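You operate a simulated robot arm through the tools that you are given. There is no shell and no other tool.

Carry out the task below with a simulated robot arm. There is one attempt and no reset: what you move stays moved.

JOB
Brush oil on the middle of the yellow tin, then put the lid back on the oil dish.
Fine: use the yellow brush and stand it back where it stood. Set down upright: yellow brush. A coat counts when it lies all over at full strength: go over it till it gets no stronger.
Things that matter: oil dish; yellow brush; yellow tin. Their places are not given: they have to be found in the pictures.

It is judged by the outcome, as a careful person would: the job done as asked, and still so three seconds after it is handed in. It fails if anything else is knocked over, pushed out of place, dropped, spilled or broken. Lids that push on must go on centred and level and be pressed home; caps that screw on are set level and turned clockwise until they are tight.

ROBOT AND FRAMES
A 6-joint arm with a two-finger parallel gripper, fixed in place. Base frame: the origin is at the foot of the arm, x ahead of it, y to its left, z up; the work surface is at about z = 0. Lengths are in m, angles in rad, forces in N, time in s.
With the tool pointing down near the work surface it reaches from about 0.14 to 0.58 m from the base axis. Its first joint turns from -1.152 to 1.152 rad. Payload 2.1 kg.
The tool frame sits at the grasp point between the pads (the TCP): z along the fingers, y along the line on which they close. The tips reach 0.03 m beyond it. Largest opening 0.094 m; finger width 0.028, thickness 0.01; the body of the gripper, 0.05 by 0.096 m, starts 0.055 m behind the TCP.
Orientation is that of the tool frame in the base frame, as a unit quaternion [x, y, z, w]. With the fingers straight down and closing along the base's y, the tool's x points along the base's -x, its y along +y and its z along -z.

CONTROLS
- The arm moves only by the tool servo_tool. Its argument "steps" is a list of rows, each an object of numbers (a shift or turn left out is 0, a gripper value left out holds the last): "dx", "dy", "dz": the shift along the tool's x, y, z in units of 400 mm (1.0 is 400 mm); "wx", "wy", "wz": the turn, a rotation vector about the tool's x, y, z in units of 120 degrees (1.0 is 120 degrees). In form: [{"dx": .., "dy": .., "dz": .., "wx": .., "wy": .., "wz": ..}, ...]. A call has 1 to 20 rows; each row is the pose to reach, as a shift and turn from the pose commanded when the call began, along the tool's axes at that moment. "grip" is the finger opening in mm, from 0 to 94, set as the call begins (left out, the last holds). A call with a number of a shift or a turn outside -1 to 1 is refused whole. Rows are played at 5 a second. More than 0.05 m and 0.15 rad between two rows, or a gripper value outside its range, and nothing of the call is played. A pose out of reach is approached as far as the arm can. The call stops where the force on the tool passes 70 N (or 10 N more than at its start, if that is more) or the arm is blocked; 0.2 s more then pass. Each finger travels about 0.072 m/s and halts on what it meets, pressing with about 33 N; the grip force reading is that of the motor and also rises with nothing between the fingers. The clock runs only during rows and for 0.2 s after the last one: add rows that repeat a pose to give the fingers time. The reply holds the time, the measured pose of the TCP, the force on the tool along the base axes, the opening and the grip force, in the units named above and with some noise, with the torque about the TCP (base axes, N m) and any sound that the robot's microphone picked up.
- Cameras (640 x 400 px; columns grow to the right, rows downward): "scene" is fixed at [0.0653, -0.3825, 0.484]; the picture's right is [0.66, -0.75, 0.00], its down [-0.44, -0.39, -0.81] and it looks along [0.61, 0.53, -0.58] (base axes); focal length 257 px, centre (320, 200). "wrist" rides on the gripper at [0.076, 0.014, -0.102] in the tool frame; the picture's right is [-0.18, 0.98, 0.00], its down [-0.75, -0.14, -0.64] and it looks along [-0.63, -0.12, 0.77] (tool axes); focal length 243 px, centre (320, 200).
- capture(camera): a new picture of that camera. The clock stands still meanwhile.
- measure_at(camera, pixels): for up to 12 pixels [column, row] of the newest picture of that camera ("zoom" is the newest enlarged one), the place [x, y, z] in the base frame of the surface seen there, good to about 0.003 m. The clock stands still meanwhile.
- zoom(camera, box): a new picture of the part [left, top, right, bottom] of that camera's present view, enlarged. The clock stands still meanwhile.
- hand_in(): hands the job in; it is judged then, once.

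Leave the gripper open and the arm clear of the work at the hand-in unless told otherwise.

The tools are called as a command line: name --argument value ..., lists and objects as JSON in quotes. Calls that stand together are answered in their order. servo_tool: Moves the arm, as the interface text tells. Its arguments: {"type":"object","properties":{"steps":{"type":"array"},"grip":{"type":"number"}},"required":["steps"]} The other tools are called the same way: capture (camera) takes a picture; measure_at (camera, pixels) gives the place of the surface under pixels of a picture; zoom (camera, box) takes an enlarged picture of a part of a camera's view; hand_in () hands the job in.

At the start:

```text
t: 0.0
position: [0.3849, -0.0088, 0.324]
ee_rot: [0.0, 1.0, 0.0, -0.001]
wrist_force: [0.3, 0.0, -0.8]
wrist_torque: [0.02, 0.02, 0.02]
opening: 0.094
grasp_force: 0.1
```

scene: 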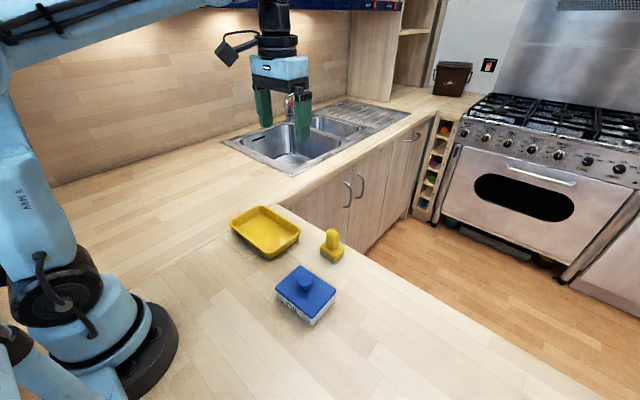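
wrist: 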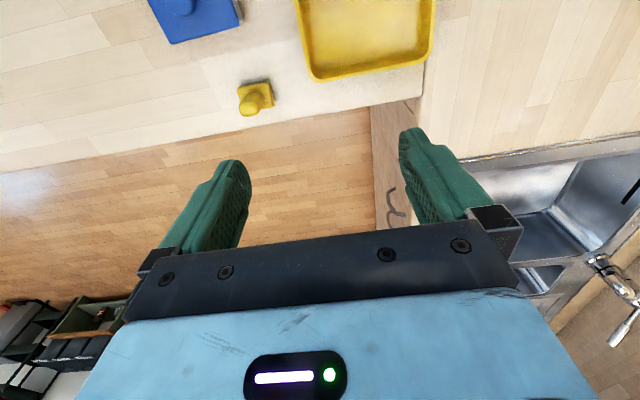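

I see a yellow tray (tin) near pixel (265,232), a yellow brush near (331,246), and a blue-lidded dish near (306,293). I'll zoom in on these.

zoom --camera "scene" --box '[210, 180, 370, 340]'

capture --camera "wrist"

```text
2.50 times, centred on (290, 260) of scene
```

zoom: 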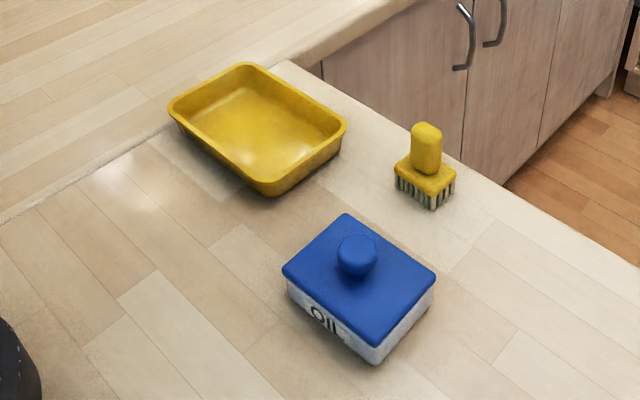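

```text
taken
```

wrist: 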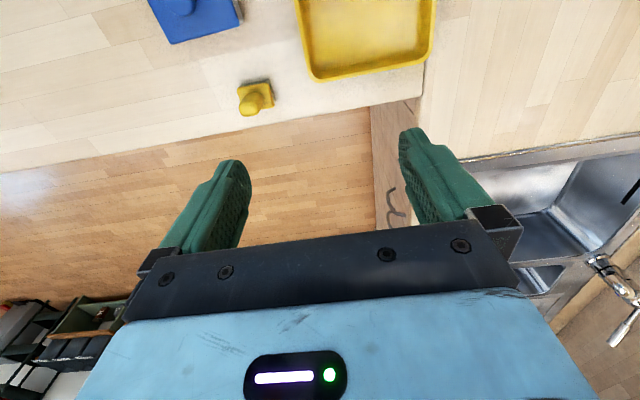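

The zoom shows the brush standing bristles down with its handle up, the dish labelled OIL with a knobbed blue lid, and the tin. I'll measure points on each.

measure_at --camera "zoom" --pixels '[[426, 128], [425, 150], [402, 164], [436, 188], [453, 174], [433, 205], [402, 188], [425, 175], [357, 240], [345, 217], [286, 269], [377, 338]]'

measure_at --camera "zoom" --pixels '[[433, 272], [357, 262], [375, 360], [290, 292], [430, 305], [246, 66], [172, 106], [270, 190], [343, 126], [255, 120], [230, 110], [275, 150]]'

```text
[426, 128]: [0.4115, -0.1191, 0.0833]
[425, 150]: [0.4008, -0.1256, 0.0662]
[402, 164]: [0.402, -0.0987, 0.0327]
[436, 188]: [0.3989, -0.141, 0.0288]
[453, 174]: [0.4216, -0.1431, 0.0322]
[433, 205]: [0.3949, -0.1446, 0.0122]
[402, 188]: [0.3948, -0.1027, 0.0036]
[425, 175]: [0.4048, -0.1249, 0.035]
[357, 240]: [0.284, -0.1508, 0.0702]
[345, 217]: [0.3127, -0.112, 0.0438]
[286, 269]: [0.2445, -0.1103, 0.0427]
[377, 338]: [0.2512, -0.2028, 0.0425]
```

```text
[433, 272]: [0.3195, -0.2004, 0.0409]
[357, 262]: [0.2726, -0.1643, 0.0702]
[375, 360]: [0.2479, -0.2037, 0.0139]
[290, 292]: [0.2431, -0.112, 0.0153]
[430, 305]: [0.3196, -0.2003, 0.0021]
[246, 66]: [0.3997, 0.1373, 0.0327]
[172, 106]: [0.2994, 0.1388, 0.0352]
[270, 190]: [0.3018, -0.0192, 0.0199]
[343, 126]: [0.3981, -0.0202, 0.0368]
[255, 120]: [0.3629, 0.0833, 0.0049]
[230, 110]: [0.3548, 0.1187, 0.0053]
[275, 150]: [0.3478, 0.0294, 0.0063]
```

Lid top is at z≈0.043, its knob top is at about (0.28,-0.157,0.072), and the brush handle is at about (0.41,-0.12,0.085). I'll move above the dish for a closer look with the wrist camera.

servo_tool --steps '[{"dx": 0.044, "dy": -0.062, "dz": 0.04}, {"dx": 0.0875, "dy": -0.123, "dz": 0.08}, {"dx": 0.131, "dy": -0.185, "dz": 0.12}, {"dx": 0.175, "dy": -0.247, "dz": 0.17}, {"dx": 0.219, "dy": -0.308, "dz": 0.22}, {"dx": 0.2625, "dy": -0.37, "dz": 0.27}, {"dx": 0.2625, "dy": -0.37, "dz": 0.27}]' --grip 94

capture --camera "wrist"

capture --camera "scene"

```text
t: 1.6
position: [0.2805, -0.1612, 0.216]
ee_rot: [0.0, 1.0, 0.0, 0.0]
wrist_force: [-0.5, -0.4, -0.2]
wrist_torque: [-0.02, -0.01, -0.02]
opening: 0.0939
grasp_force: 0.1
```

```text
taken
```

wrist: 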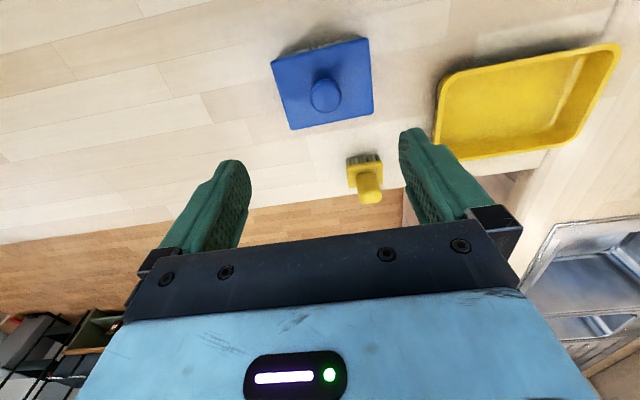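

```text
taken
```

scene: 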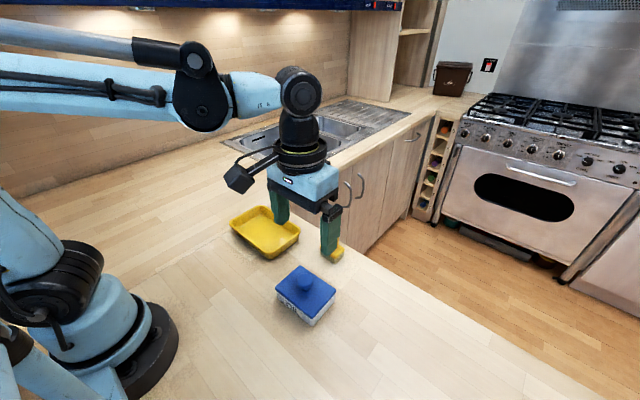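

The wrist view shows the lid at (322,85) with its knob at (326,95) and the brush at (366,175). I'll zoom in and measure.

zoom --camera "wrist" --box '[250, 20, 410, 120]'

measure_at --camera "wrist" --pixels '[[273, 62], [368, 40], [372, 113], [292, 128], [326, 95], [326, 85], [318, 97], [334, 97], [326, 108], [322, 60], [345, 80], [300, 105]]'

```text
4.00 times, centred on (330, 70) of wrist
```

zoom: 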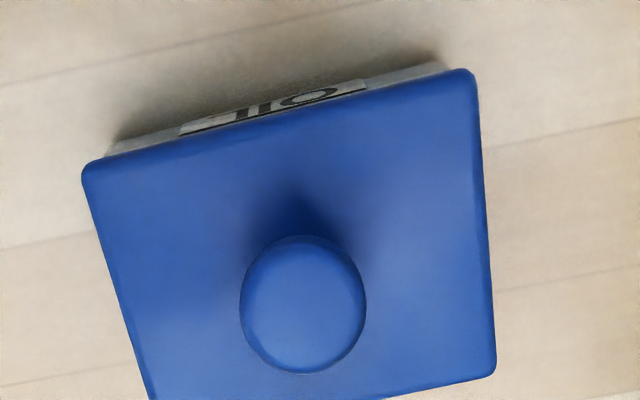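

```text
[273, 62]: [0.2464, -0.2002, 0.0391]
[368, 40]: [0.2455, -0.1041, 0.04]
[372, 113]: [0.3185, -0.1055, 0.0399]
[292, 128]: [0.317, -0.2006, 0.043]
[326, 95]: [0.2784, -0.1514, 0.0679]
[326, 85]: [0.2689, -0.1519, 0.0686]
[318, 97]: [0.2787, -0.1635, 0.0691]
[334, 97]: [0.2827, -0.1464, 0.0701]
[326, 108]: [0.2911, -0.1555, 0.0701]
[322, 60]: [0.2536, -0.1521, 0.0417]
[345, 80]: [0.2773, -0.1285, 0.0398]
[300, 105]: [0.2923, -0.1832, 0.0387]
```

Lid centre is about (0.282,-0.154), it's aligned with the base axes, and the knob is about 30 mm wide. Next I'll look closely at the brush and the tin.

zoom --camera "wrist" --box '[316, 135, 416, 215]'

zoom --camera "scene" --box '[270, 255, 350, 335]'

measure_at --camera "wrist" --pixels '[[361, 180], [378, 182], [369, 197], [348, 167], [382, 160], [383, 185], [351, 190], [437, 80], [612, 47], [580, 140], [438, 158], [520, 100]]'

measure_at --camera "scene" --pixels '[[345, 370], [400, 350], [380, 300], [420, 300], [450, 340], [480, 380], [300, 350], [250, 320], [200, 300]]'

```text
5.00 times, centred on (366, 175) of wrist
```

zoom: 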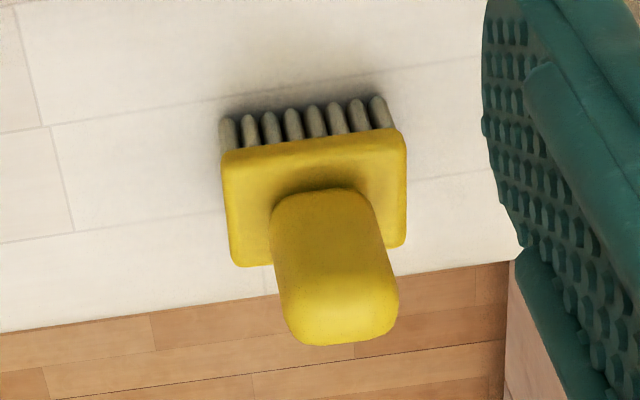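

```text
5.00 times, centred on (310, 295) of scene
```

zoom: 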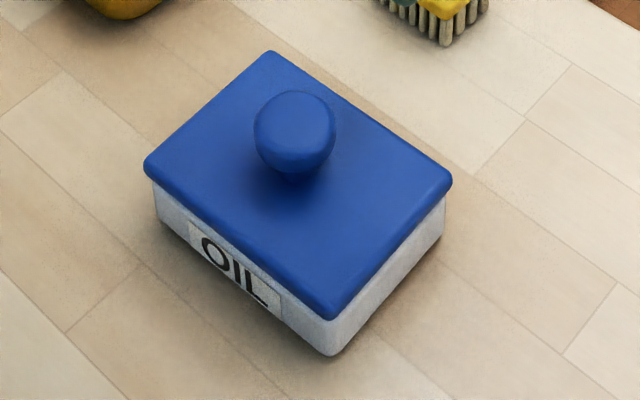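

```text
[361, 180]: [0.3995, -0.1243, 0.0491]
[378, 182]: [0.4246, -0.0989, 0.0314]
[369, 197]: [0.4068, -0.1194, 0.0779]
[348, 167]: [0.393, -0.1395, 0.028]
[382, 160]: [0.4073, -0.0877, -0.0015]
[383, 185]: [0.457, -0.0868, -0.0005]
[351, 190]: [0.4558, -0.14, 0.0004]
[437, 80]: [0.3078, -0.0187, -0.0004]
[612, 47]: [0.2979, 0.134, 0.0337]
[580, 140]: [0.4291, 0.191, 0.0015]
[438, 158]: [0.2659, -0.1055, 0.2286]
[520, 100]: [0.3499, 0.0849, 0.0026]
```

```text
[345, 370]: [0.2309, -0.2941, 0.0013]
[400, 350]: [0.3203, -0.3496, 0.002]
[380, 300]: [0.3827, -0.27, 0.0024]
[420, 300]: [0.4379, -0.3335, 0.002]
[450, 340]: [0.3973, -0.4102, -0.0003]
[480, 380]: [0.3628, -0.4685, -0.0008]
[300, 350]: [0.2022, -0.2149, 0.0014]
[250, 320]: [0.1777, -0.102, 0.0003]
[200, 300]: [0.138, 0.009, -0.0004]
```

The brush handle is a block about 25 mm wide, with its head at x≈0.393–0.425, y≈-0.10 to -0.142. Before descending on the knob, I'll hold the pose to see how noisy the readings are.

servo_tool --steps '[{"dx": 0}, {"dx": 0}]' --grip 60

servo_tool --steps '[{"dx": 0}, {"dx": 0}]'

```text
t: 2.2
position: [0.2811, -0.1587, 0.2163]
ee_rot: [0.0, 1.0, 0.0, 0.001]
wrist_force: [-1.0, -0.2, 0.6]
wrist_torque: [-0.02, -0.02, 0.03]
opening: 0.0603
grasp_force: 0.0
```

```text
t: 2.8
position: [0.2812, -0.1596, 0.2165]
ee_rot: [0.0, 1.0, 0.0, 0.0]
wrist_force: [1.2, -0.7, 0.7]
wrist_torque: [0.01, 0.0, -0.01]
opening: 0.0602
grasp_force: 0.1
```

The mean reading is about (0.281,-0.1595,0.216). I'll shift 5 mm in +y, go down to z≈0.11 with the tips just above the knob, and check.

servo_tool --steps '[{"dx": 0.0025, "dy": 0.0125, "dz": 0.06}, {"dx": 0.0025, "dy": 0.0125, "dz": 0.13}, {"dx": 0.0025, "dy": 0.0125, "dz": 0.2}, {"dx": 0.0025, "dy": 0.0125, "dz": 0.266}, {"dx": 0.0025, "dy": 0.0125, "dz": 0.266}]' --grip 60

capture --camera "wrist"

zoom --camera "scene" --box '[250, 200, 370, 340]'

```text
t: 4.0
position: [0.2823, -0.1521, 0.1087]
ee_rot: [0.0, 1.0, 0.0, 0.0]
wrist_force: [1.2, -0.9, -0.1]
wrist_torque: [0.01, 0.01, -0.02]
opening: 0.06
grasp_force: 0.0
```

```text
taken
```

wrist: 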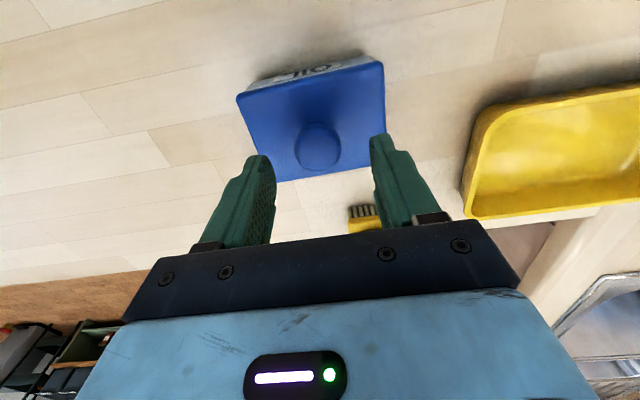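

```text
2.86 times, centred on (310, 270) of scene
```

zoom: 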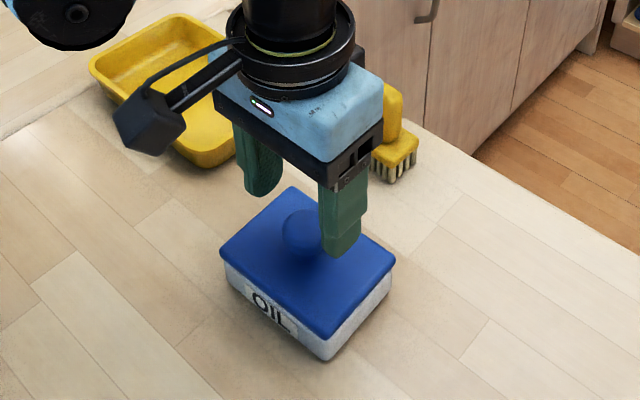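

Fingers straddle the knob, which is at (317,147) between tips at (265,160) and (378,140). I'll zoom in and measure the centring.

zoom --camera "wrist" --box '[240, 80, 400, 180]'

measure_at --camera "wrist" --pixels '[[317, 147], [317, 135], [317, 160], [300, 147], [334, 147], [317, 128], [239, 97], [383, 62], [270, 182], [384, 130]]'

```text
4.00 times, centred on (320, 130) of wrist
```

zoom: 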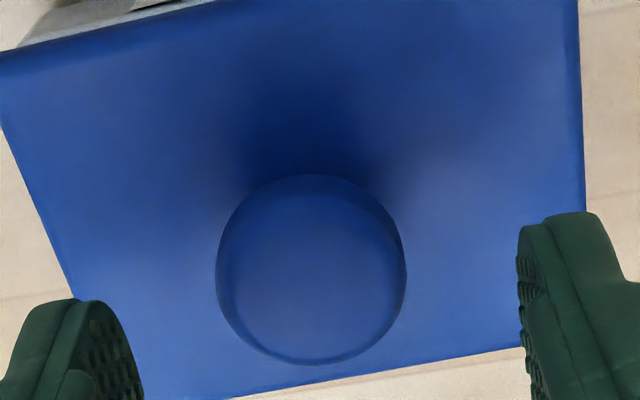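

```text
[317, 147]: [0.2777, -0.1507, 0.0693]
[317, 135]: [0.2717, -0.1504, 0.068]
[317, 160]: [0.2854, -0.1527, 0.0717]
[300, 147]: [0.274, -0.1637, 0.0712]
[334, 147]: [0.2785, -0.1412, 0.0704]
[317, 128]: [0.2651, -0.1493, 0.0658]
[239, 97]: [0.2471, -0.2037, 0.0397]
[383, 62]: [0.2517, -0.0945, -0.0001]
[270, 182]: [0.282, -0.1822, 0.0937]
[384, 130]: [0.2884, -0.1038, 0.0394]
```

The knob centre measures (0.2785,-0.152), so the tool is about 3 mm too far forward in x. I'll correct that and descend to z≈0.077 so the tips clear the lid by about 4 mm.

servo_tool --steps '[{"dx": 0.008, "dy": 0.0, "dz": 0.02}, {"dx": 0.008, "dz": 0.045}, {"dx": 0.008, "dz": 0.065}, {"dx": 0.008, "dz": 0.079}, {"dx": 0.008, "dz": 0.079}]' --grip 60

capture --camera "wrist"

zoom --camera "scene" --box '[250, 200, 370, 340]'

```text
t: 5.2
position: [0.2773, -0.1523, 0.0768]
ee_rot: [0.0, 1.0, 0.0, 0.0]
wrist_force: [-0.3, 0.0, -0.2]
wrist_torque: [-0.03, -0.04, 0.0]
opening: 0.06
grasp_force: 0.0
```

```text
taken
```

wrist: 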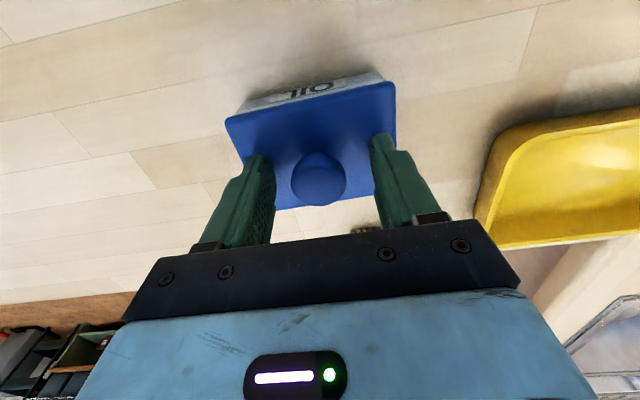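

```text
2.86 times, centred on (310, 270) of scene
```

zoom: 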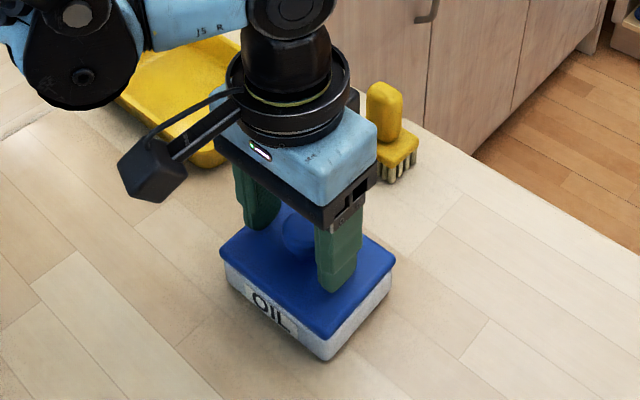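

The fingers are on both sides of the knob, just above the lid. I'll close on the knob.

servo_tool --steps '[{"dz": 0}, {"dz": 0}, {"dz": 0}, {"dz": 0}, {"dz": 0}]' --grip 0

capture --camera "wrist"

```text
t: 6.4
position: [0.2763, -0.1537, 0.0774]
ee_rot: [0.0, 1.0, 0.001, 0.001]
wrist_force: [-0.1, -0.2, 0.6]
wrist_torque: [-0.04, 0.03, -0.01]
opening: 0.029
grasp_force: 32.9
heard: snap
```

```text
taken
```

wrist: 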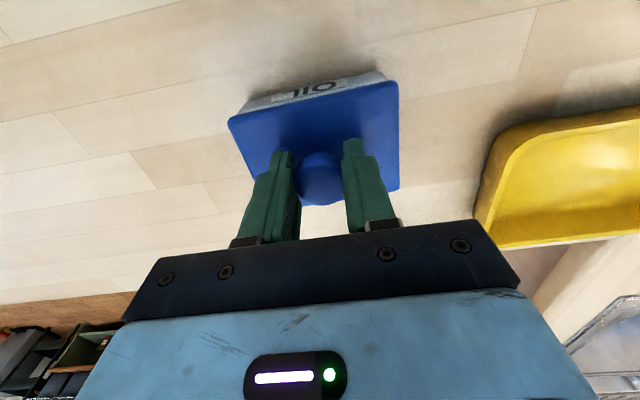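

The grip holds at 29 mm and a "snap" was heard. I'll look closely at the lid and dish before lifting.

zoom --camera "wrist" --box '[220, 60, 420, 220]'

zoom --camera "scene" --box '[270, 240, 350, 340]'

```text
2.50 times, centred on (320, 140) of wrist
```

zoom: 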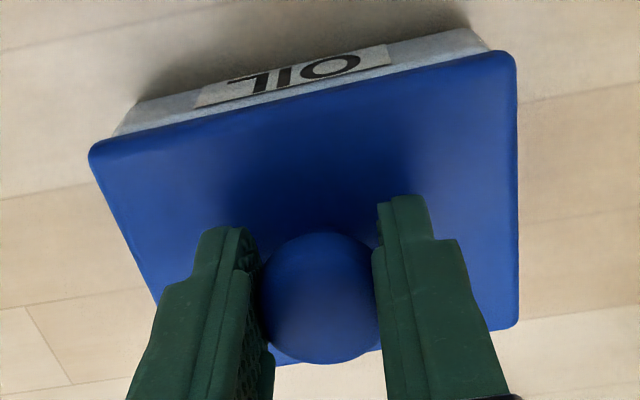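

```text
4.00 times, centred on (310, 290) of scene
```

zoom: 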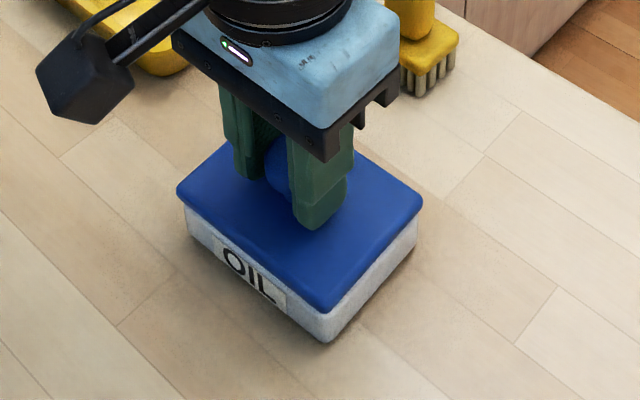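

The lid still sits properly. I'll lift slowly by 12 mm to see whether the lid separates from the dish.

servo_tool --steps '[{"dz": -0.005}, {"dz": -0.01}, {"dz": -0.015}, {"dz": -0.02}, {"dz": -0.025}, {"dz": -0.03}, {"dz": -0.03}]' --grip 0

capture --camera "wrist"

zoom --camera "scene" --box '[270, 240, 350, 340]'

```text
t: 8.0
position: [0.277, -0.1528, 0.0888]
ee_rot: [-0.001, 1.0, 0.0, 0.0]
wrist_force: [-0.1, 0.5, -0.4]
wrist_torque: [0.0, -0.01, -0.02]
opening: 0.0291
grasp_force: 32.7
```

```text
taken
```

wrist: 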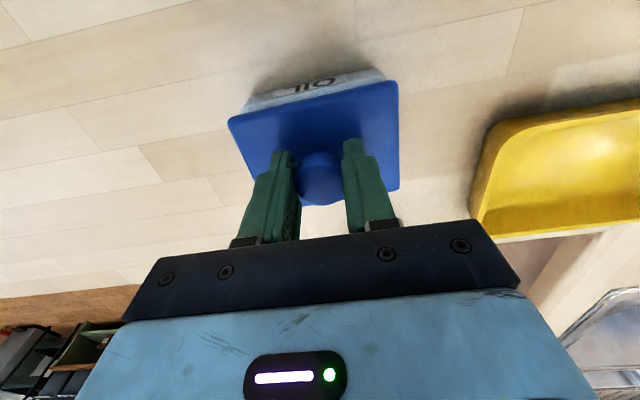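

```text
4.00 times, centred on (310, 290) of scene
```

zoom: 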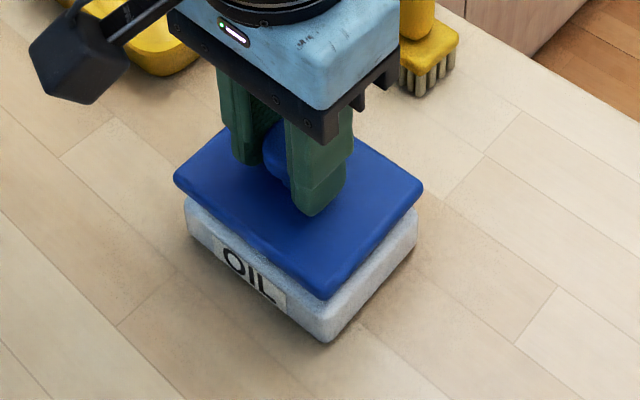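

The lid came off cleanly and the dish stayed put. I'll lift it clear and carry it to free counter at about y=-0.31.

servo_tool --steps '[{"dz": -0.04}, {"dz": -0.08}, {"dz": -0.12}, {"dz": -0.17}, {"dz": -0.17, "dy": -0.05}, {"dz": -0.17, "dy": -0.12}, {"dz": -0.17, "dy": -0.19}, {"dz": -0.17, "dy": -0.26}, {"dz": -0.17, "dy": -0.33}, {"dz": -0.17, "dy": -0.38}, {"dz": -0.17, "dy": -0.4}, {"dz": -0.17, "dy": -0.4}]' --grip 0

capture --camera "wrist"

capture --camera "scene"

```text
t: 10.6
position: [0.2759, -0.3113, 0.1555]
ee_rot: [0.0, 1.0, 0.0, 0.0]
wrist_force: [-0.6, -0.1, -0.2]
wrist_torque: [-0.02, 0.0, 0.0]
opening: 0.0287
grasp_force: 33.4
```

```text
taken
```

wrist: 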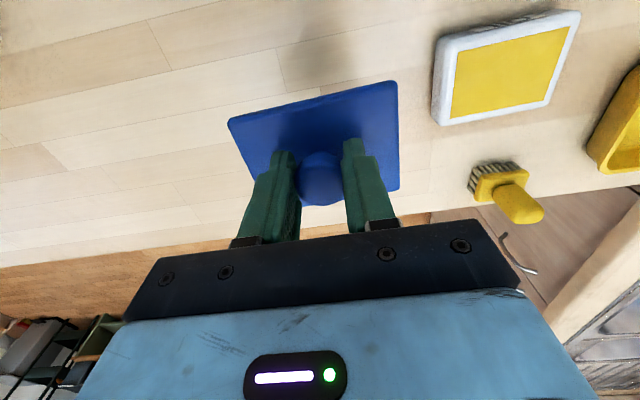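

```text
taken
```

scene: 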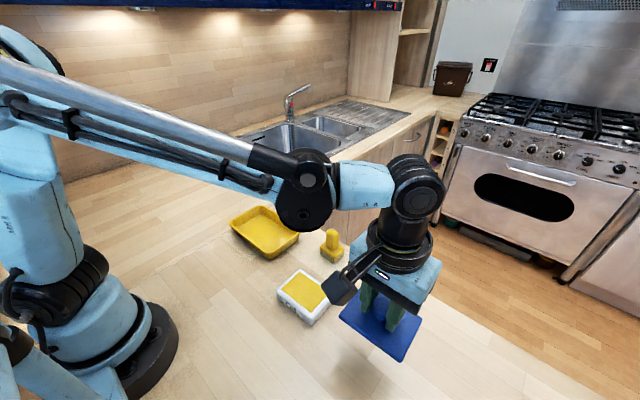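

The oil (yellow) is visible in the white dish. I'll zoom and measure the dish rim, the oil surface and the counter underneath.

zoom --camera "wrist" --box '[420, 0, 640, 240]'

zoom --camera "scene" --box '[262, 255, 342, 335]'

measure_at --camera "wrist" --pixels '[[505, 70], [465, 60], [545, 40], [535, 95], [455, 110], [441, 120], [439, 45], [578, 15], [550, 103], [480, 184], [515, 185], [540, 213]]'

measure_at --camera "scene" --pixels '[[303, 292], [303, 280], [290, 295], [315, 300], [300, 268], [280, 288], [314, 320], [328, 300], [322, 290], [305, 310]]'

```text
1.67 times, centred on (530, 120) of wrist
```

zoom: 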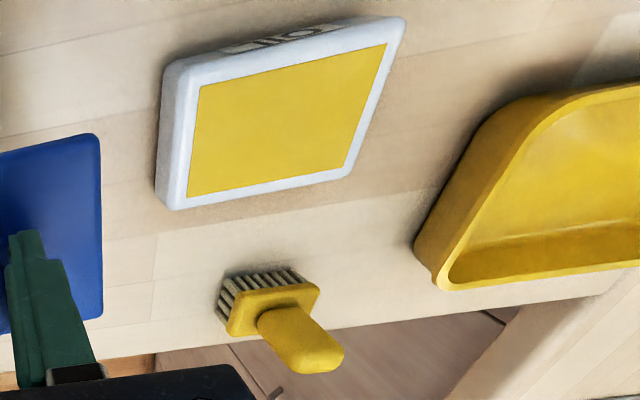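

```text
5.00 times, centred on (302, 295) of scene
```

zoom: 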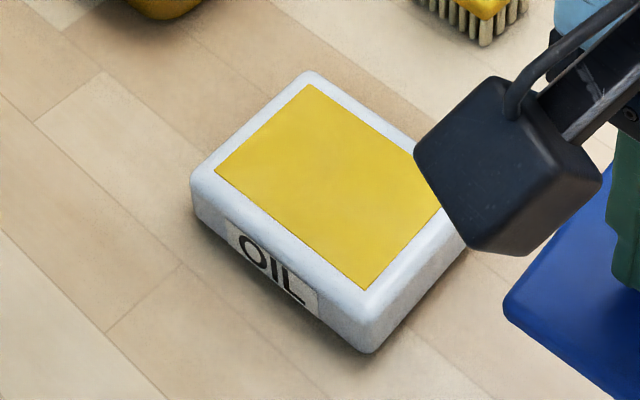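

```text
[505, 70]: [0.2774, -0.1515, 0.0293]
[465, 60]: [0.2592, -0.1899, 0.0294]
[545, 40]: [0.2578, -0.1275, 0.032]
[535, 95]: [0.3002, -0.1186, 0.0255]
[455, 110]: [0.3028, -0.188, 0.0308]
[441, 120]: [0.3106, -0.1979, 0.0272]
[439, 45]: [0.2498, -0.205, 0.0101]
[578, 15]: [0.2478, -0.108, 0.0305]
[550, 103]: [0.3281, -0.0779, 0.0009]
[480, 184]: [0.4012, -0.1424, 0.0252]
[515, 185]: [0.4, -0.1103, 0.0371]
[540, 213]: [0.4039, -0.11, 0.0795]
```

```text
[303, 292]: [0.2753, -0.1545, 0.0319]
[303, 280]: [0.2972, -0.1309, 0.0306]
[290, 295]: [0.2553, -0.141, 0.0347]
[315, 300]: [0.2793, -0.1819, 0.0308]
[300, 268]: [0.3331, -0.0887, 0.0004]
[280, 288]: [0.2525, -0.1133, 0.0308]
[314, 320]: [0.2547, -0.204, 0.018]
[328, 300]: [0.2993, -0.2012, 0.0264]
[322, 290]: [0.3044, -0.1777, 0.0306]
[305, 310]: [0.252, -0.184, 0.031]
```

The oil surface is about level with the dish rim at z≈0.03, spanning x≈0.256–0.307, y≈-0.188 to -0.118. Now I'll lower the lid toward the counter, stopping a little above it.

servo_tool --steps '[{"dz": 0.05}, {"dz": 0.1}, {"dz": 0.15}, {"dz": 0.19}, {"dz": 0.22}, {"dz": 0.235}, {"dz": 0.235}]' --grip 0

capture --camera "wrist"

zoom --camera "scene" --box '[310, 280, 450, 390]'

```text
t: 12.2
position: [0.2768, -0.3125, 0.0624]
ee_rot: [0.0, 1.0, 0.0, 0.0]
wrist_force: [1.0, -0.1, -0.3]
wrist_torque: [-0.04, -0.02, 0.01]
opening: 0.0292
grasp_force: 32.9
```

```text
taken
```

wrist: 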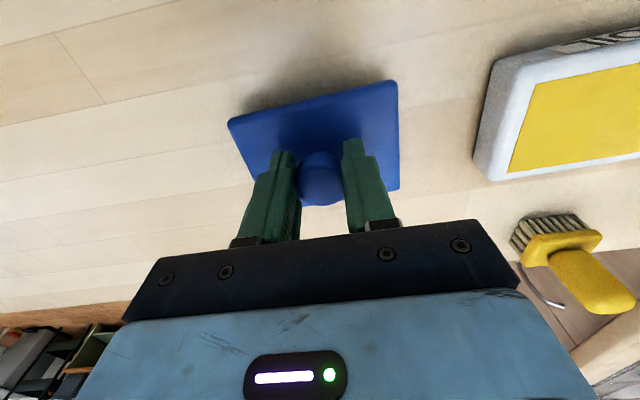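

```text
3.64 times, centred on (380, 335) of scene
```

zoom: 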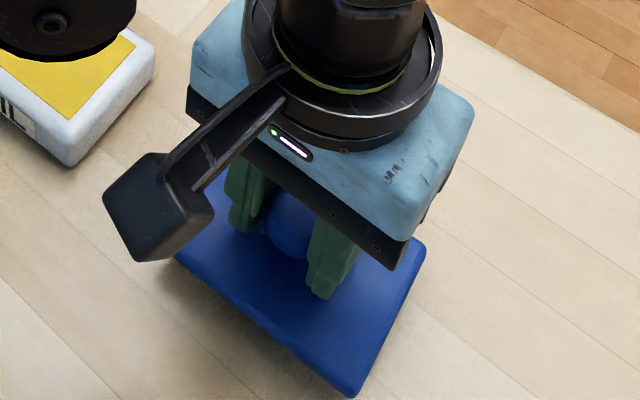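

Lid hovers about 12 mm above the counter. I'll lower it slowly by 9 mm, then in finer steps while watching the force.

servo_tool --steps '[{"dz": 0.005}, {"dz": 0.01}, {"dz": 0.015}, {"dz": 0.02}, {"dz": 0.0225}, {"dz": 0.0225}]' --grip 0

zoom --camera "scene" --box '[310, 280, 450, 390]'

```text
t: 13.6
position: [0.2763, -0.3119, 0.0538]
ee_rot: [0.0, 1.0, 0.0, 0.001]
wrist_force: [0.6, 0.6, -0.2]
wrist_torque: [-0.01, -0.02, -0.02]
opening: 0.0289
grasp_force: 32.7
```

```text
3.64 times, centred on (380, 335) of scene
```

zoom: 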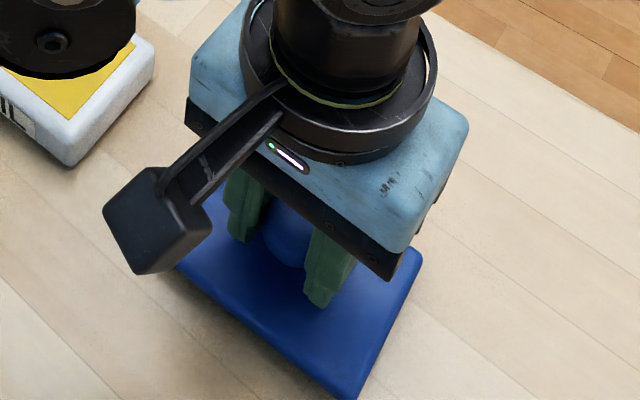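

No contact yet at z≈0.053. I'll continue down in 1 mm steps.

servo_tool --steps '[{"dz": 0.0025}, {"dz": 0.005}, {"dz": 0.0075}, {"dz": 0.0075}]' --grip 0

```text
t: 14.6
position: [0.2767, -0.3118, 0.051]
ee_rot: [0.001, 1.0, 0.0, 0.0]
wrist_force: [0.0, -0.2, 0.2]
wrist_torque: [-0.02, 0.02, -0.02]
opening: 0.0292
grasp_force: 33.1
```

Still no contact force. I'll go further down in 1 mm steps.

servo_tool --steps '[{"dz": 0.0025}, {"dz": 0.005}, {"dz": 0.005}]' --grip 0

zoom --camera "scene" --box '[310, 280, 450, 390]'

```text
t: 15.4
position: [0.2765, -0.3123, 0.0487]
ee_rot: [0.0, 1.0, 0.0, 0.0]
wrist_force: [0.0, 0.3, -0.7]
wrist_torque: [-0.01, 0.0, 0.0]
opening: 0.0292
grasp_force: 32.7
```

```text
3.64 times, centred on (380, 335) of scene
```

zoom: 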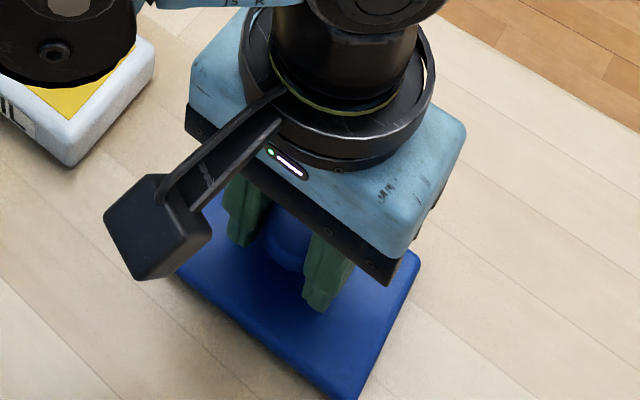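

Still no force. I'll use the wrist camera to measure the lid top's height against the counter beside it.

capture --camera "wrist"

measure_at --camera "wrist" --pixels '[[320, 130], [350, 115], [260, 140], [385, 110], [300, 100], [200, 100], [420, 120], [300, 70], [240, 125], [385, 180]]'

zoom --camera "wrist" --box '[215, 60, 415, 210]'

```text
taken
```

wrist: 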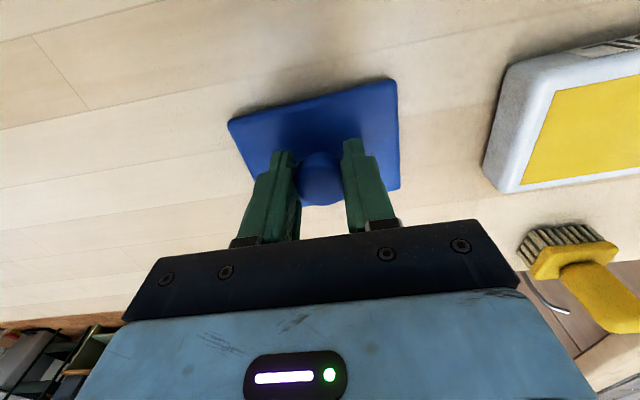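

```text
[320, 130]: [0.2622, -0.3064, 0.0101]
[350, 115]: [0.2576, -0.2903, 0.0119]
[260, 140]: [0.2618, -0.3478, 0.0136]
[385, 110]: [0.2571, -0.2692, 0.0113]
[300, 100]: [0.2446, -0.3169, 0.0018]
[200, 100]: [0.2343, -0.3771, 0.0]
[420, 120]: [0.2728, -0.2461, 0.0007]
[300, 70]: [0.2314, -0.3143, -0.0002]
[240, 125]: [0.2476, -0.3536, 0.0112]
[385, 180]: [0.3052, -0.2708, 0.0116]
```

```text
2.67 times, centred on (315, 135) of wrist
```

zoom: 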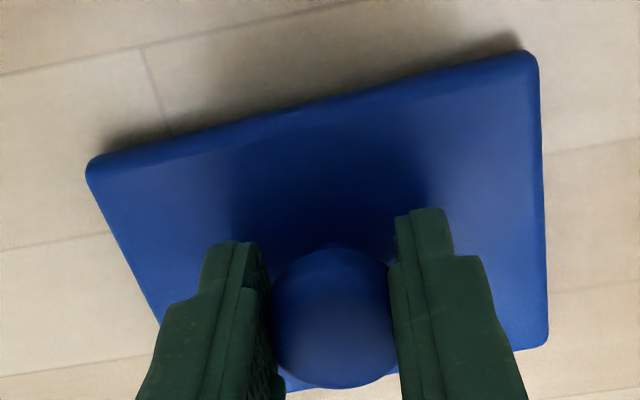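

The lid top is at z≈0.0115, so contact must be close. I'll continue down in fine steps.

servo_tool --steps '[{"dz": 0.0015}, {"dz": 0.003}, {"dz": 0.003}]' --grip 0

servo_tool --steps '[{"dz": 0.0015}, {"dz": 0.003}, {"dz": 0.003}]' --grip 0

```text
t: 16.2
position: [0.2751, -0.311, 0.0482]
ee_rot: [-0.001, 1.0, 0.001, 0.0]
wrist_force: [0.0, 0.5, 0.0]
wrist_torque: [-0.02, 0.03, 0.01]
opening: 0.0293
grasp_force: 33.0
```

```text
t: 17.0
position: [0.2774, -0.3112, 0.0466]
ee_rot: [0.0, 1.0, 0.001, 0.0]
wrist_force: [-0.4, 0.2, 0.4]
wrist_torque: [0.02, -0.02, -0.02]
opening: 0.0289
grasp_force: 33.1
```

servo_tool --steps '[{"dz": 0.0015}, {"dz": 0.003}, {"dz": 0.003}]' --grip 0

servo_tool --steps '[{"dz": 0.0015}, {"dz": 0.003}, {"dz": 0.003}]' --grip 0

```text
t: 17.8
position: [0.2772, -0.312, 0.0452]
ee_rot: [0.0, 1.0, 0.001, 0.0]
wrist_force: [-2.8, 4.9, 37.6]
wrist_torque: [0.1, -0.12, -0.04]
opening: 0.0293
grasp_force: 32.8
```

```text
t: 18.6
position: [0.2773, -0.3118, 0.0442]
ee_rot: [-0.001, 1.0, -0.002, 0.001]
wrist_force: [2.7, -1.4, 35.8]
wrist_torque: [-0.05, -0.29, -0.06]
opening: 0.0289
grasp_force: 33.1
```

Contact: the lid is resting on the counter. I'll ease up 1 mm to relieve the force and then open the fingers.

servo_tool --steps '[{"dz": -0.0015}, {"dz": -0.0025}, {"dz": -0.0025}]' --grip 0

servo_tool --steps '[{"dz": 0}, {"dz": 0}, {"dz": 0}, {"dz": 0}]' --grip 60

zoom --camera "wrist" --box '[215, 60, 415, 210]'

```text
t: 19.4
position: [0.2754, -0.3119, 0.044]
ee_rot: [0.0, 1.0, 0.001, 0.0]
wrist_force: [-1.0, 0.1, -0.3]
wrist_torque: [0.0, -0.01, 0.02]
opening: 0.0289
grasp_force: 32.9
```

```text
t: 20.4
position: [0.2769, -0.3124, 0.0458]
ee_rot: [0.0, 1.0, 0.0, 0.0]
wrist_force: [0.1, -0.9, 0.7]
wrist_torque: [0.02, 0.03, 0.0]
opening: 0.06
grasp_force: 0.1
```

```text
2.67 times, centred on (315, 135) of wrist
```

zoom: 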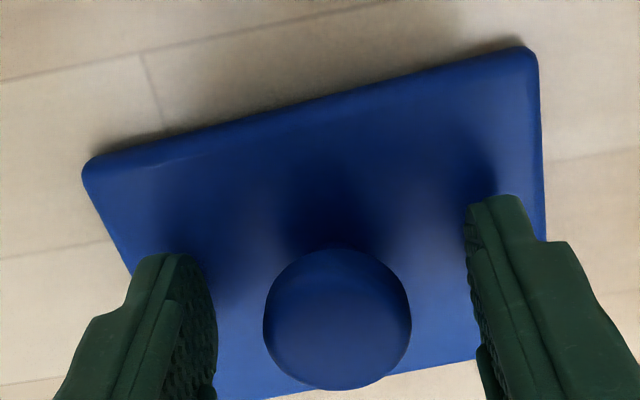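

The lid is flat on the counter with its knob up, and the fingers are free. I'll rise straight up, then move to view the brush from above.

servo_tool --steps '[{"dz": -0.05}, {"dz": -0.13}, {"dz": -0.22}, {"dz": -0.31}, {"dz": -0.3875}, {"dz": -0.3875, "dx": -0.02, "dy": 0.09}, {"dz": -0.3875, "dx": -0.05, "dy": 0.19}, {"dz": -0.3875, "dx": -0.08, "dy": 0.29}, {"dz": -0.3875, "dx": -0.11, "dy": 0.39}, {"dz": -0.3875, "dx": -0.1325, "dy": 0.475}, {"dz": -0.3875, "dx": -0.1325, "dy": 0.475}]' --grip 60

capture --camera "wrist"

capture --camera "scene"

```text
t: 22.8
position: [0.3289, -0.1223, 0.2]
ee_rot: [0.0, 1.0, 0.001, 0.0]
wrist_force: [0.1, 0.6, -0.6]
wrist_torque: [0.01, -0.01, 0.03]
opening: 0.0599
grasp_force: 0.1
```

```text
taken
```

wrist: 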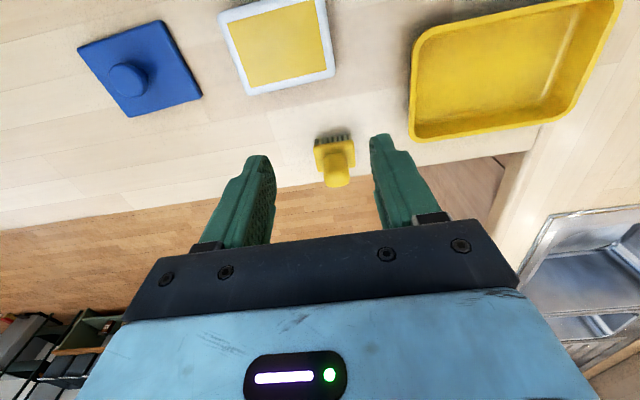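

```text
taken
```

scene: 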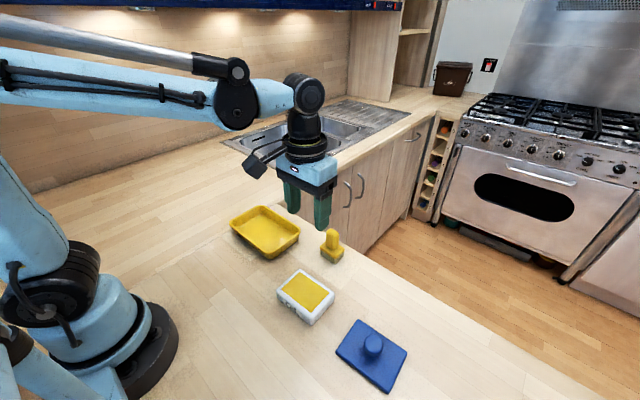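

Everything is in place. I'll zoom in on the brush from both cameras to get its exact position and handle shape.

zoom --camera "scene" --box '[306, 220, 356, 270]'

zoom --camera "wrist" --box '[296, 125, 376, 195]'

measure_at --camera "zoom" --pixels '[[140, 170], [455, 130], [465, 250], [180, 275], [300, 240], [320, 330], [240, 330], [400, 320], [310, 380], [320, 290], [260, 200], [360, 200]]'

```text
8.00 times, centred on (331, 245) of scene
```

zoom: 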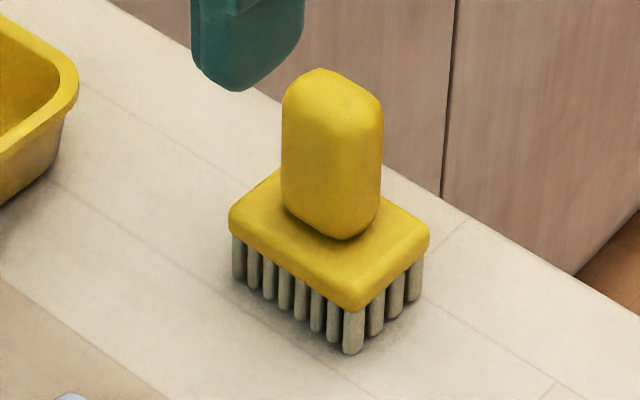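

```text
5.71 times, centred on (336, 160) of wrist
```

zoom: 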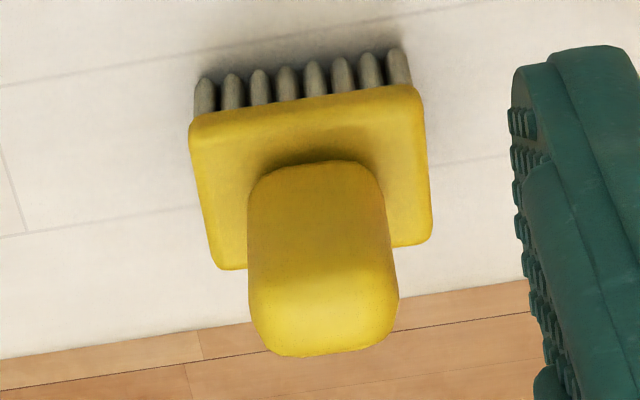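

```text
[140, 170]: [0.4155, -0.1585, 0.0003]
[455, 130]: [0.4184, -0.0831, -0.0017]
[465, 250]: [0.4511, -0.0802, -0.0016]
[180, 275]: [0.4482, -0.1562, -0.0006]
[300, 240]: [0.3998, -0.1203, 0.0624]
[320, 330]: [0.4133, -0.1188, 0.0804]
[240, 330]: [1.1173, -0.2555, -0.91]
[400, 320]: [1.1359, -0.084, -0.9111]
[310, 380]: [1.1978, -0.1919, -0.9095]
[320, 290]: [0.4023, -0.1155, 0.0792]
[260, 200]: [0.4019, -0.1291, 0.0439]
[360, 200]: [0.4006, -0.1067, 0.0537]
```

I'll measure the brush head corners and handle sides just inside their edges.

measure_at --camera "zoom" --pixels '[[200, 135], [412, 98], [420, 233], [227, 258], [254, 230], [384, 230], [256, 300], [392, 300], [250, 180], [320, 168], [320, 350], [300, 110]]'

```text
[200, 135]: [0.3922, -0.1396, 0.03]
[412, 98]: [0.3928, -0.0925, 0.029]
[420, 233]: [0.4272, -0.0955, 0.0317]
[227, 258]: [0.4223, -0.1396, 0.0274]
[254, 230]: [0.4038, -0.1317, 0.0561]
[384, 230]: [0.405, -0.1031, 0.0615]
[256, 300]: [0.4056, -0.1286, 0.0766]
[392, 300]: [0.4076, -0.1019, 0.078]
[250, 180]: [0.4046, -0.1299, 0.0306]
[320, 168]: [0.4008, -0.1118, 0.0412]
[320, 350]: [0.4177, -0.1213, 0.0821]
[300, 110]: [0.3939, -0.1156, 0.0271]
```

The brush head spans x≈0.392–0.427, y≈-0.140 to -0.095, and the handle is ≈28 mm wide, centred at about (0.409,-0.118). I'll move over it with the tips above the handle top.

servo_tool --steps '[{"dx": -0.06, "dy": 0.004}, {"dx": -0.13, "dy": 0.008}, {"dx": -0.2, "dy": 0.011}, {"dx": -0.2, "dy": 0.011, "dz": 0.07}, {"dx": -0.2, "dy": 0.011, "dz": 0.14}, {"dx": -0.2, "dy": 0.011, "dz": 0.1875}, {"dx": -0.2, "dy": 0.011, "dz": 0.1875}]' --grip 60

capture --camera "wrist"

zoom --camera "scene" --box '[280, 180, 380, 280]'

```text
t: 24.4
position: [0.4091, -0.1171, 0.1246]
ee_rot: [0.001, 1.0, 0.0, 0.001]
wrist_force: [-0.2, 0.0, 0.4]
wrist_torque: [0.01, -0.01, 0.01]
opening: 0.0597
grasp_force: 0.0
```

```text
taken
```

wrist: 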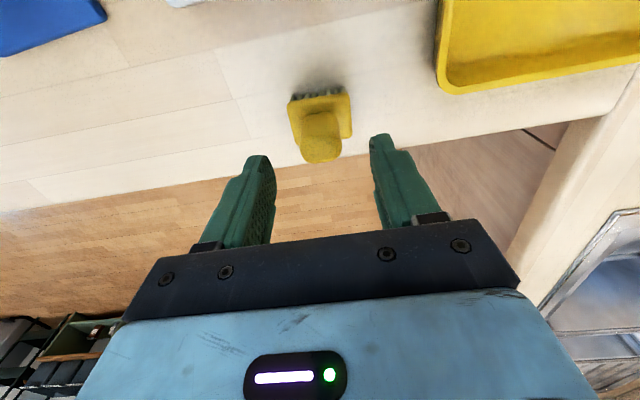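

```text
4.00 times, centred on (330, 230) of scene
```

zoom: 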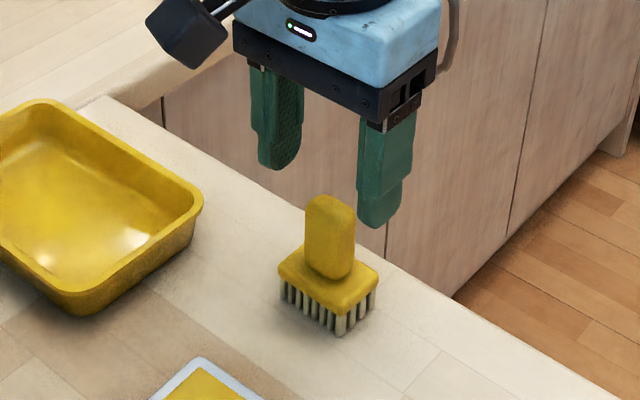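

The tool axis lines up with the handle top at (320,150). I'll descend with the fingers on both sides of the handle, to z≈0.070, leaving the tips just above the brush head.

servo_tool --steps '[{"dz": 0.04}, {"dz": 0.08}, {"dz": 0.11}, {"dz": 0.137}, {"dz": 0.137}]' --grip 60

capture --camera "wrist"

zoom --camera "scene" --box '[290, 200, 370, 280]'

```text
t: 25.6
position: [0.4097, -0.1173, 0.069]
ee_rot: [0.0, 1.0, 0.0, -0.001]
wrist_force: [-0.1, 1.0, -0.5]
wrist_torque: [-0.03, 0.0, 0.01]
opening: 0.0599
grasp_force: 0.1
```

```text
taken
```

wrist: 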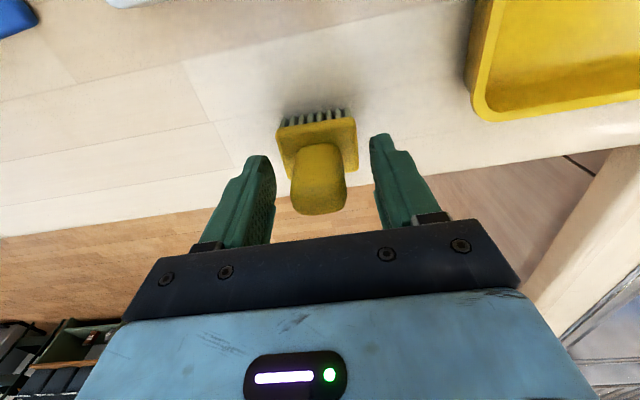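

```text
5.00 times, centred on (330, 240) of scene
```

zoom: 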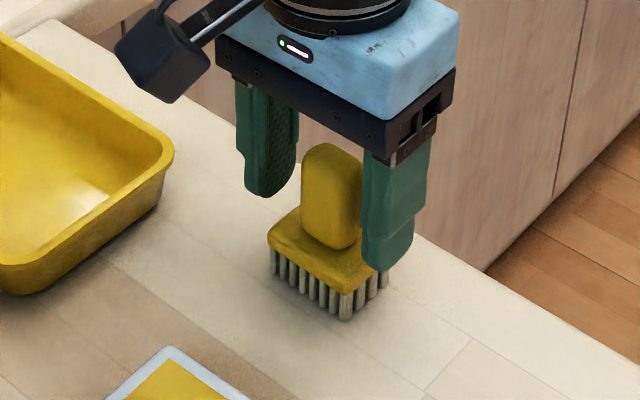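

The handle sits a bit left of mid-gap (left gap about 15 px, right gap about 26 px). I'll zoom and measure before closing.

zoom --camera "wrist" --box '[240, 95, 400, 225]'

measure_at --camera "zoom" --pixels '[[225, 250], [395, 250], [240, 330], [410, 330], [310, 300], [320, 340], [165, 105], [440, 95], [445, 240], [300, 170], [110, 250], [545, 250]]'

```text
3.08 times, centred on (320, 160) of wrist
```

zoom: 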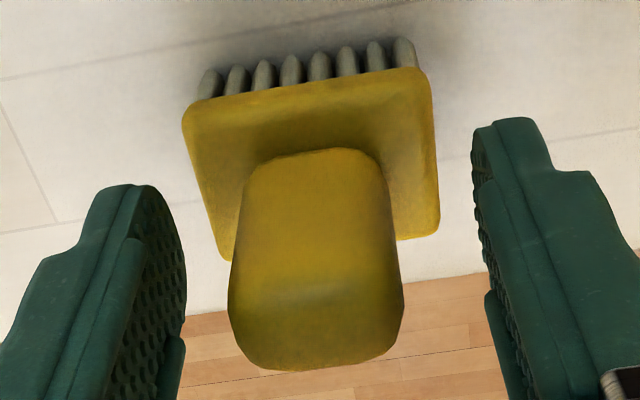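

```text
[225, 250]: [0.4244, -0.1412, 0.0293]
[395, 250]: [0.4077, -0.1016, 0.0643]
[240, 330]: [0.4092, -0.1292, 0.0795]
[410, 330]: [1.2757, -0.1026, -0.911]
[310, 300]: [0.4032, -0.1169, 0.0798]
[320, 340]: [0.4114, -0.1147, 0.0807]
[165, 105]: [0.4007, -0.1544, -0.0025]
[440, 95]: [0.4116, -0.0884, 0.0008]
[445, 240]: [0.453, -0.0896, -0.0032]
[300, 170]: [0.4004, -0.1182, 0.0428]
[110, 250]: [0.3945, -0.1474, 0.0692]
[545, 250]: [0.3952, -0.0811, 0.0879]
```

Accounting for perspective, the handle (y≈-0.130 to -0.102) is centred on the tool to within about 1 mm. I'll close on the handle.

servo_tool --steps '[{"dz": 0}, {"dz": 0}, {"dz": 0}, {"dz": 0}, {"dz": 0}]' --grip 0

capture --camera "wrist"

zoom --camera "scene" --box '[290, 200, 370, 280]'

```text
t: 26.8
position: [0.4102, -0.1159, 0.0687]
ee_rot: [0.0, 1.0, 0.0, 0.0]
wrist_force: [1.0, 1.1, -0.8]
wrist_torque: [-0.04, 0.0, -0.02]
opening: 0.0335
grasp_force: 33.0
```

```text
taken
```

wrist: 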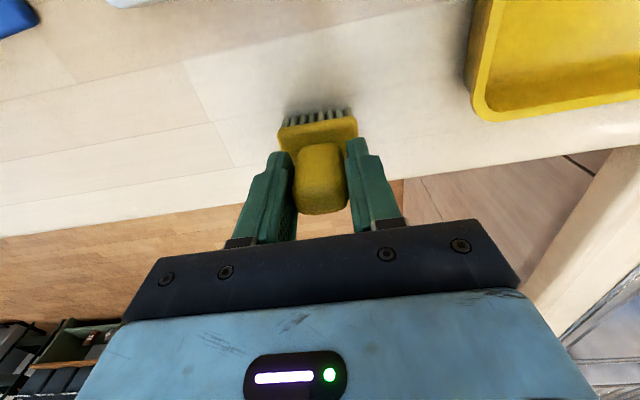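

```text
5.00 times, centred on (330, 240) of scene
```

zoom: 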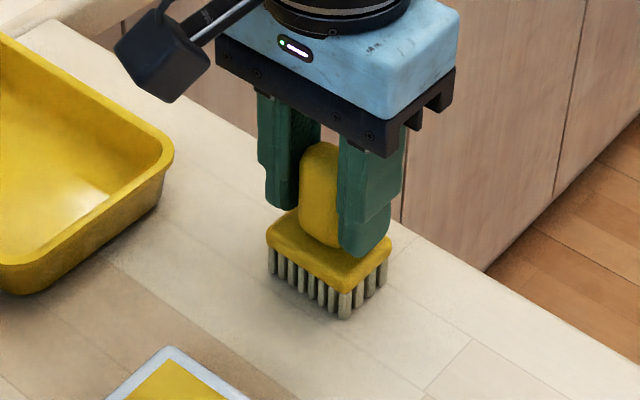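

Gripped at 33.5 mm. I'll check how the pads sit on the handle.

zoom --camera "wrist" --box '[240, 95, 400, 225]'

```text
3.08 times, centred on (320, 160) of wrist
```

zoom: 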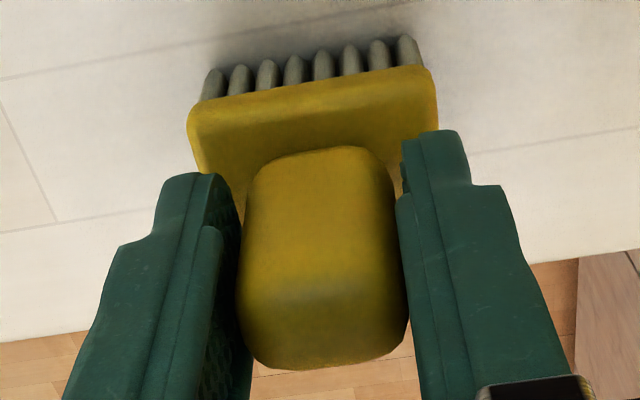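

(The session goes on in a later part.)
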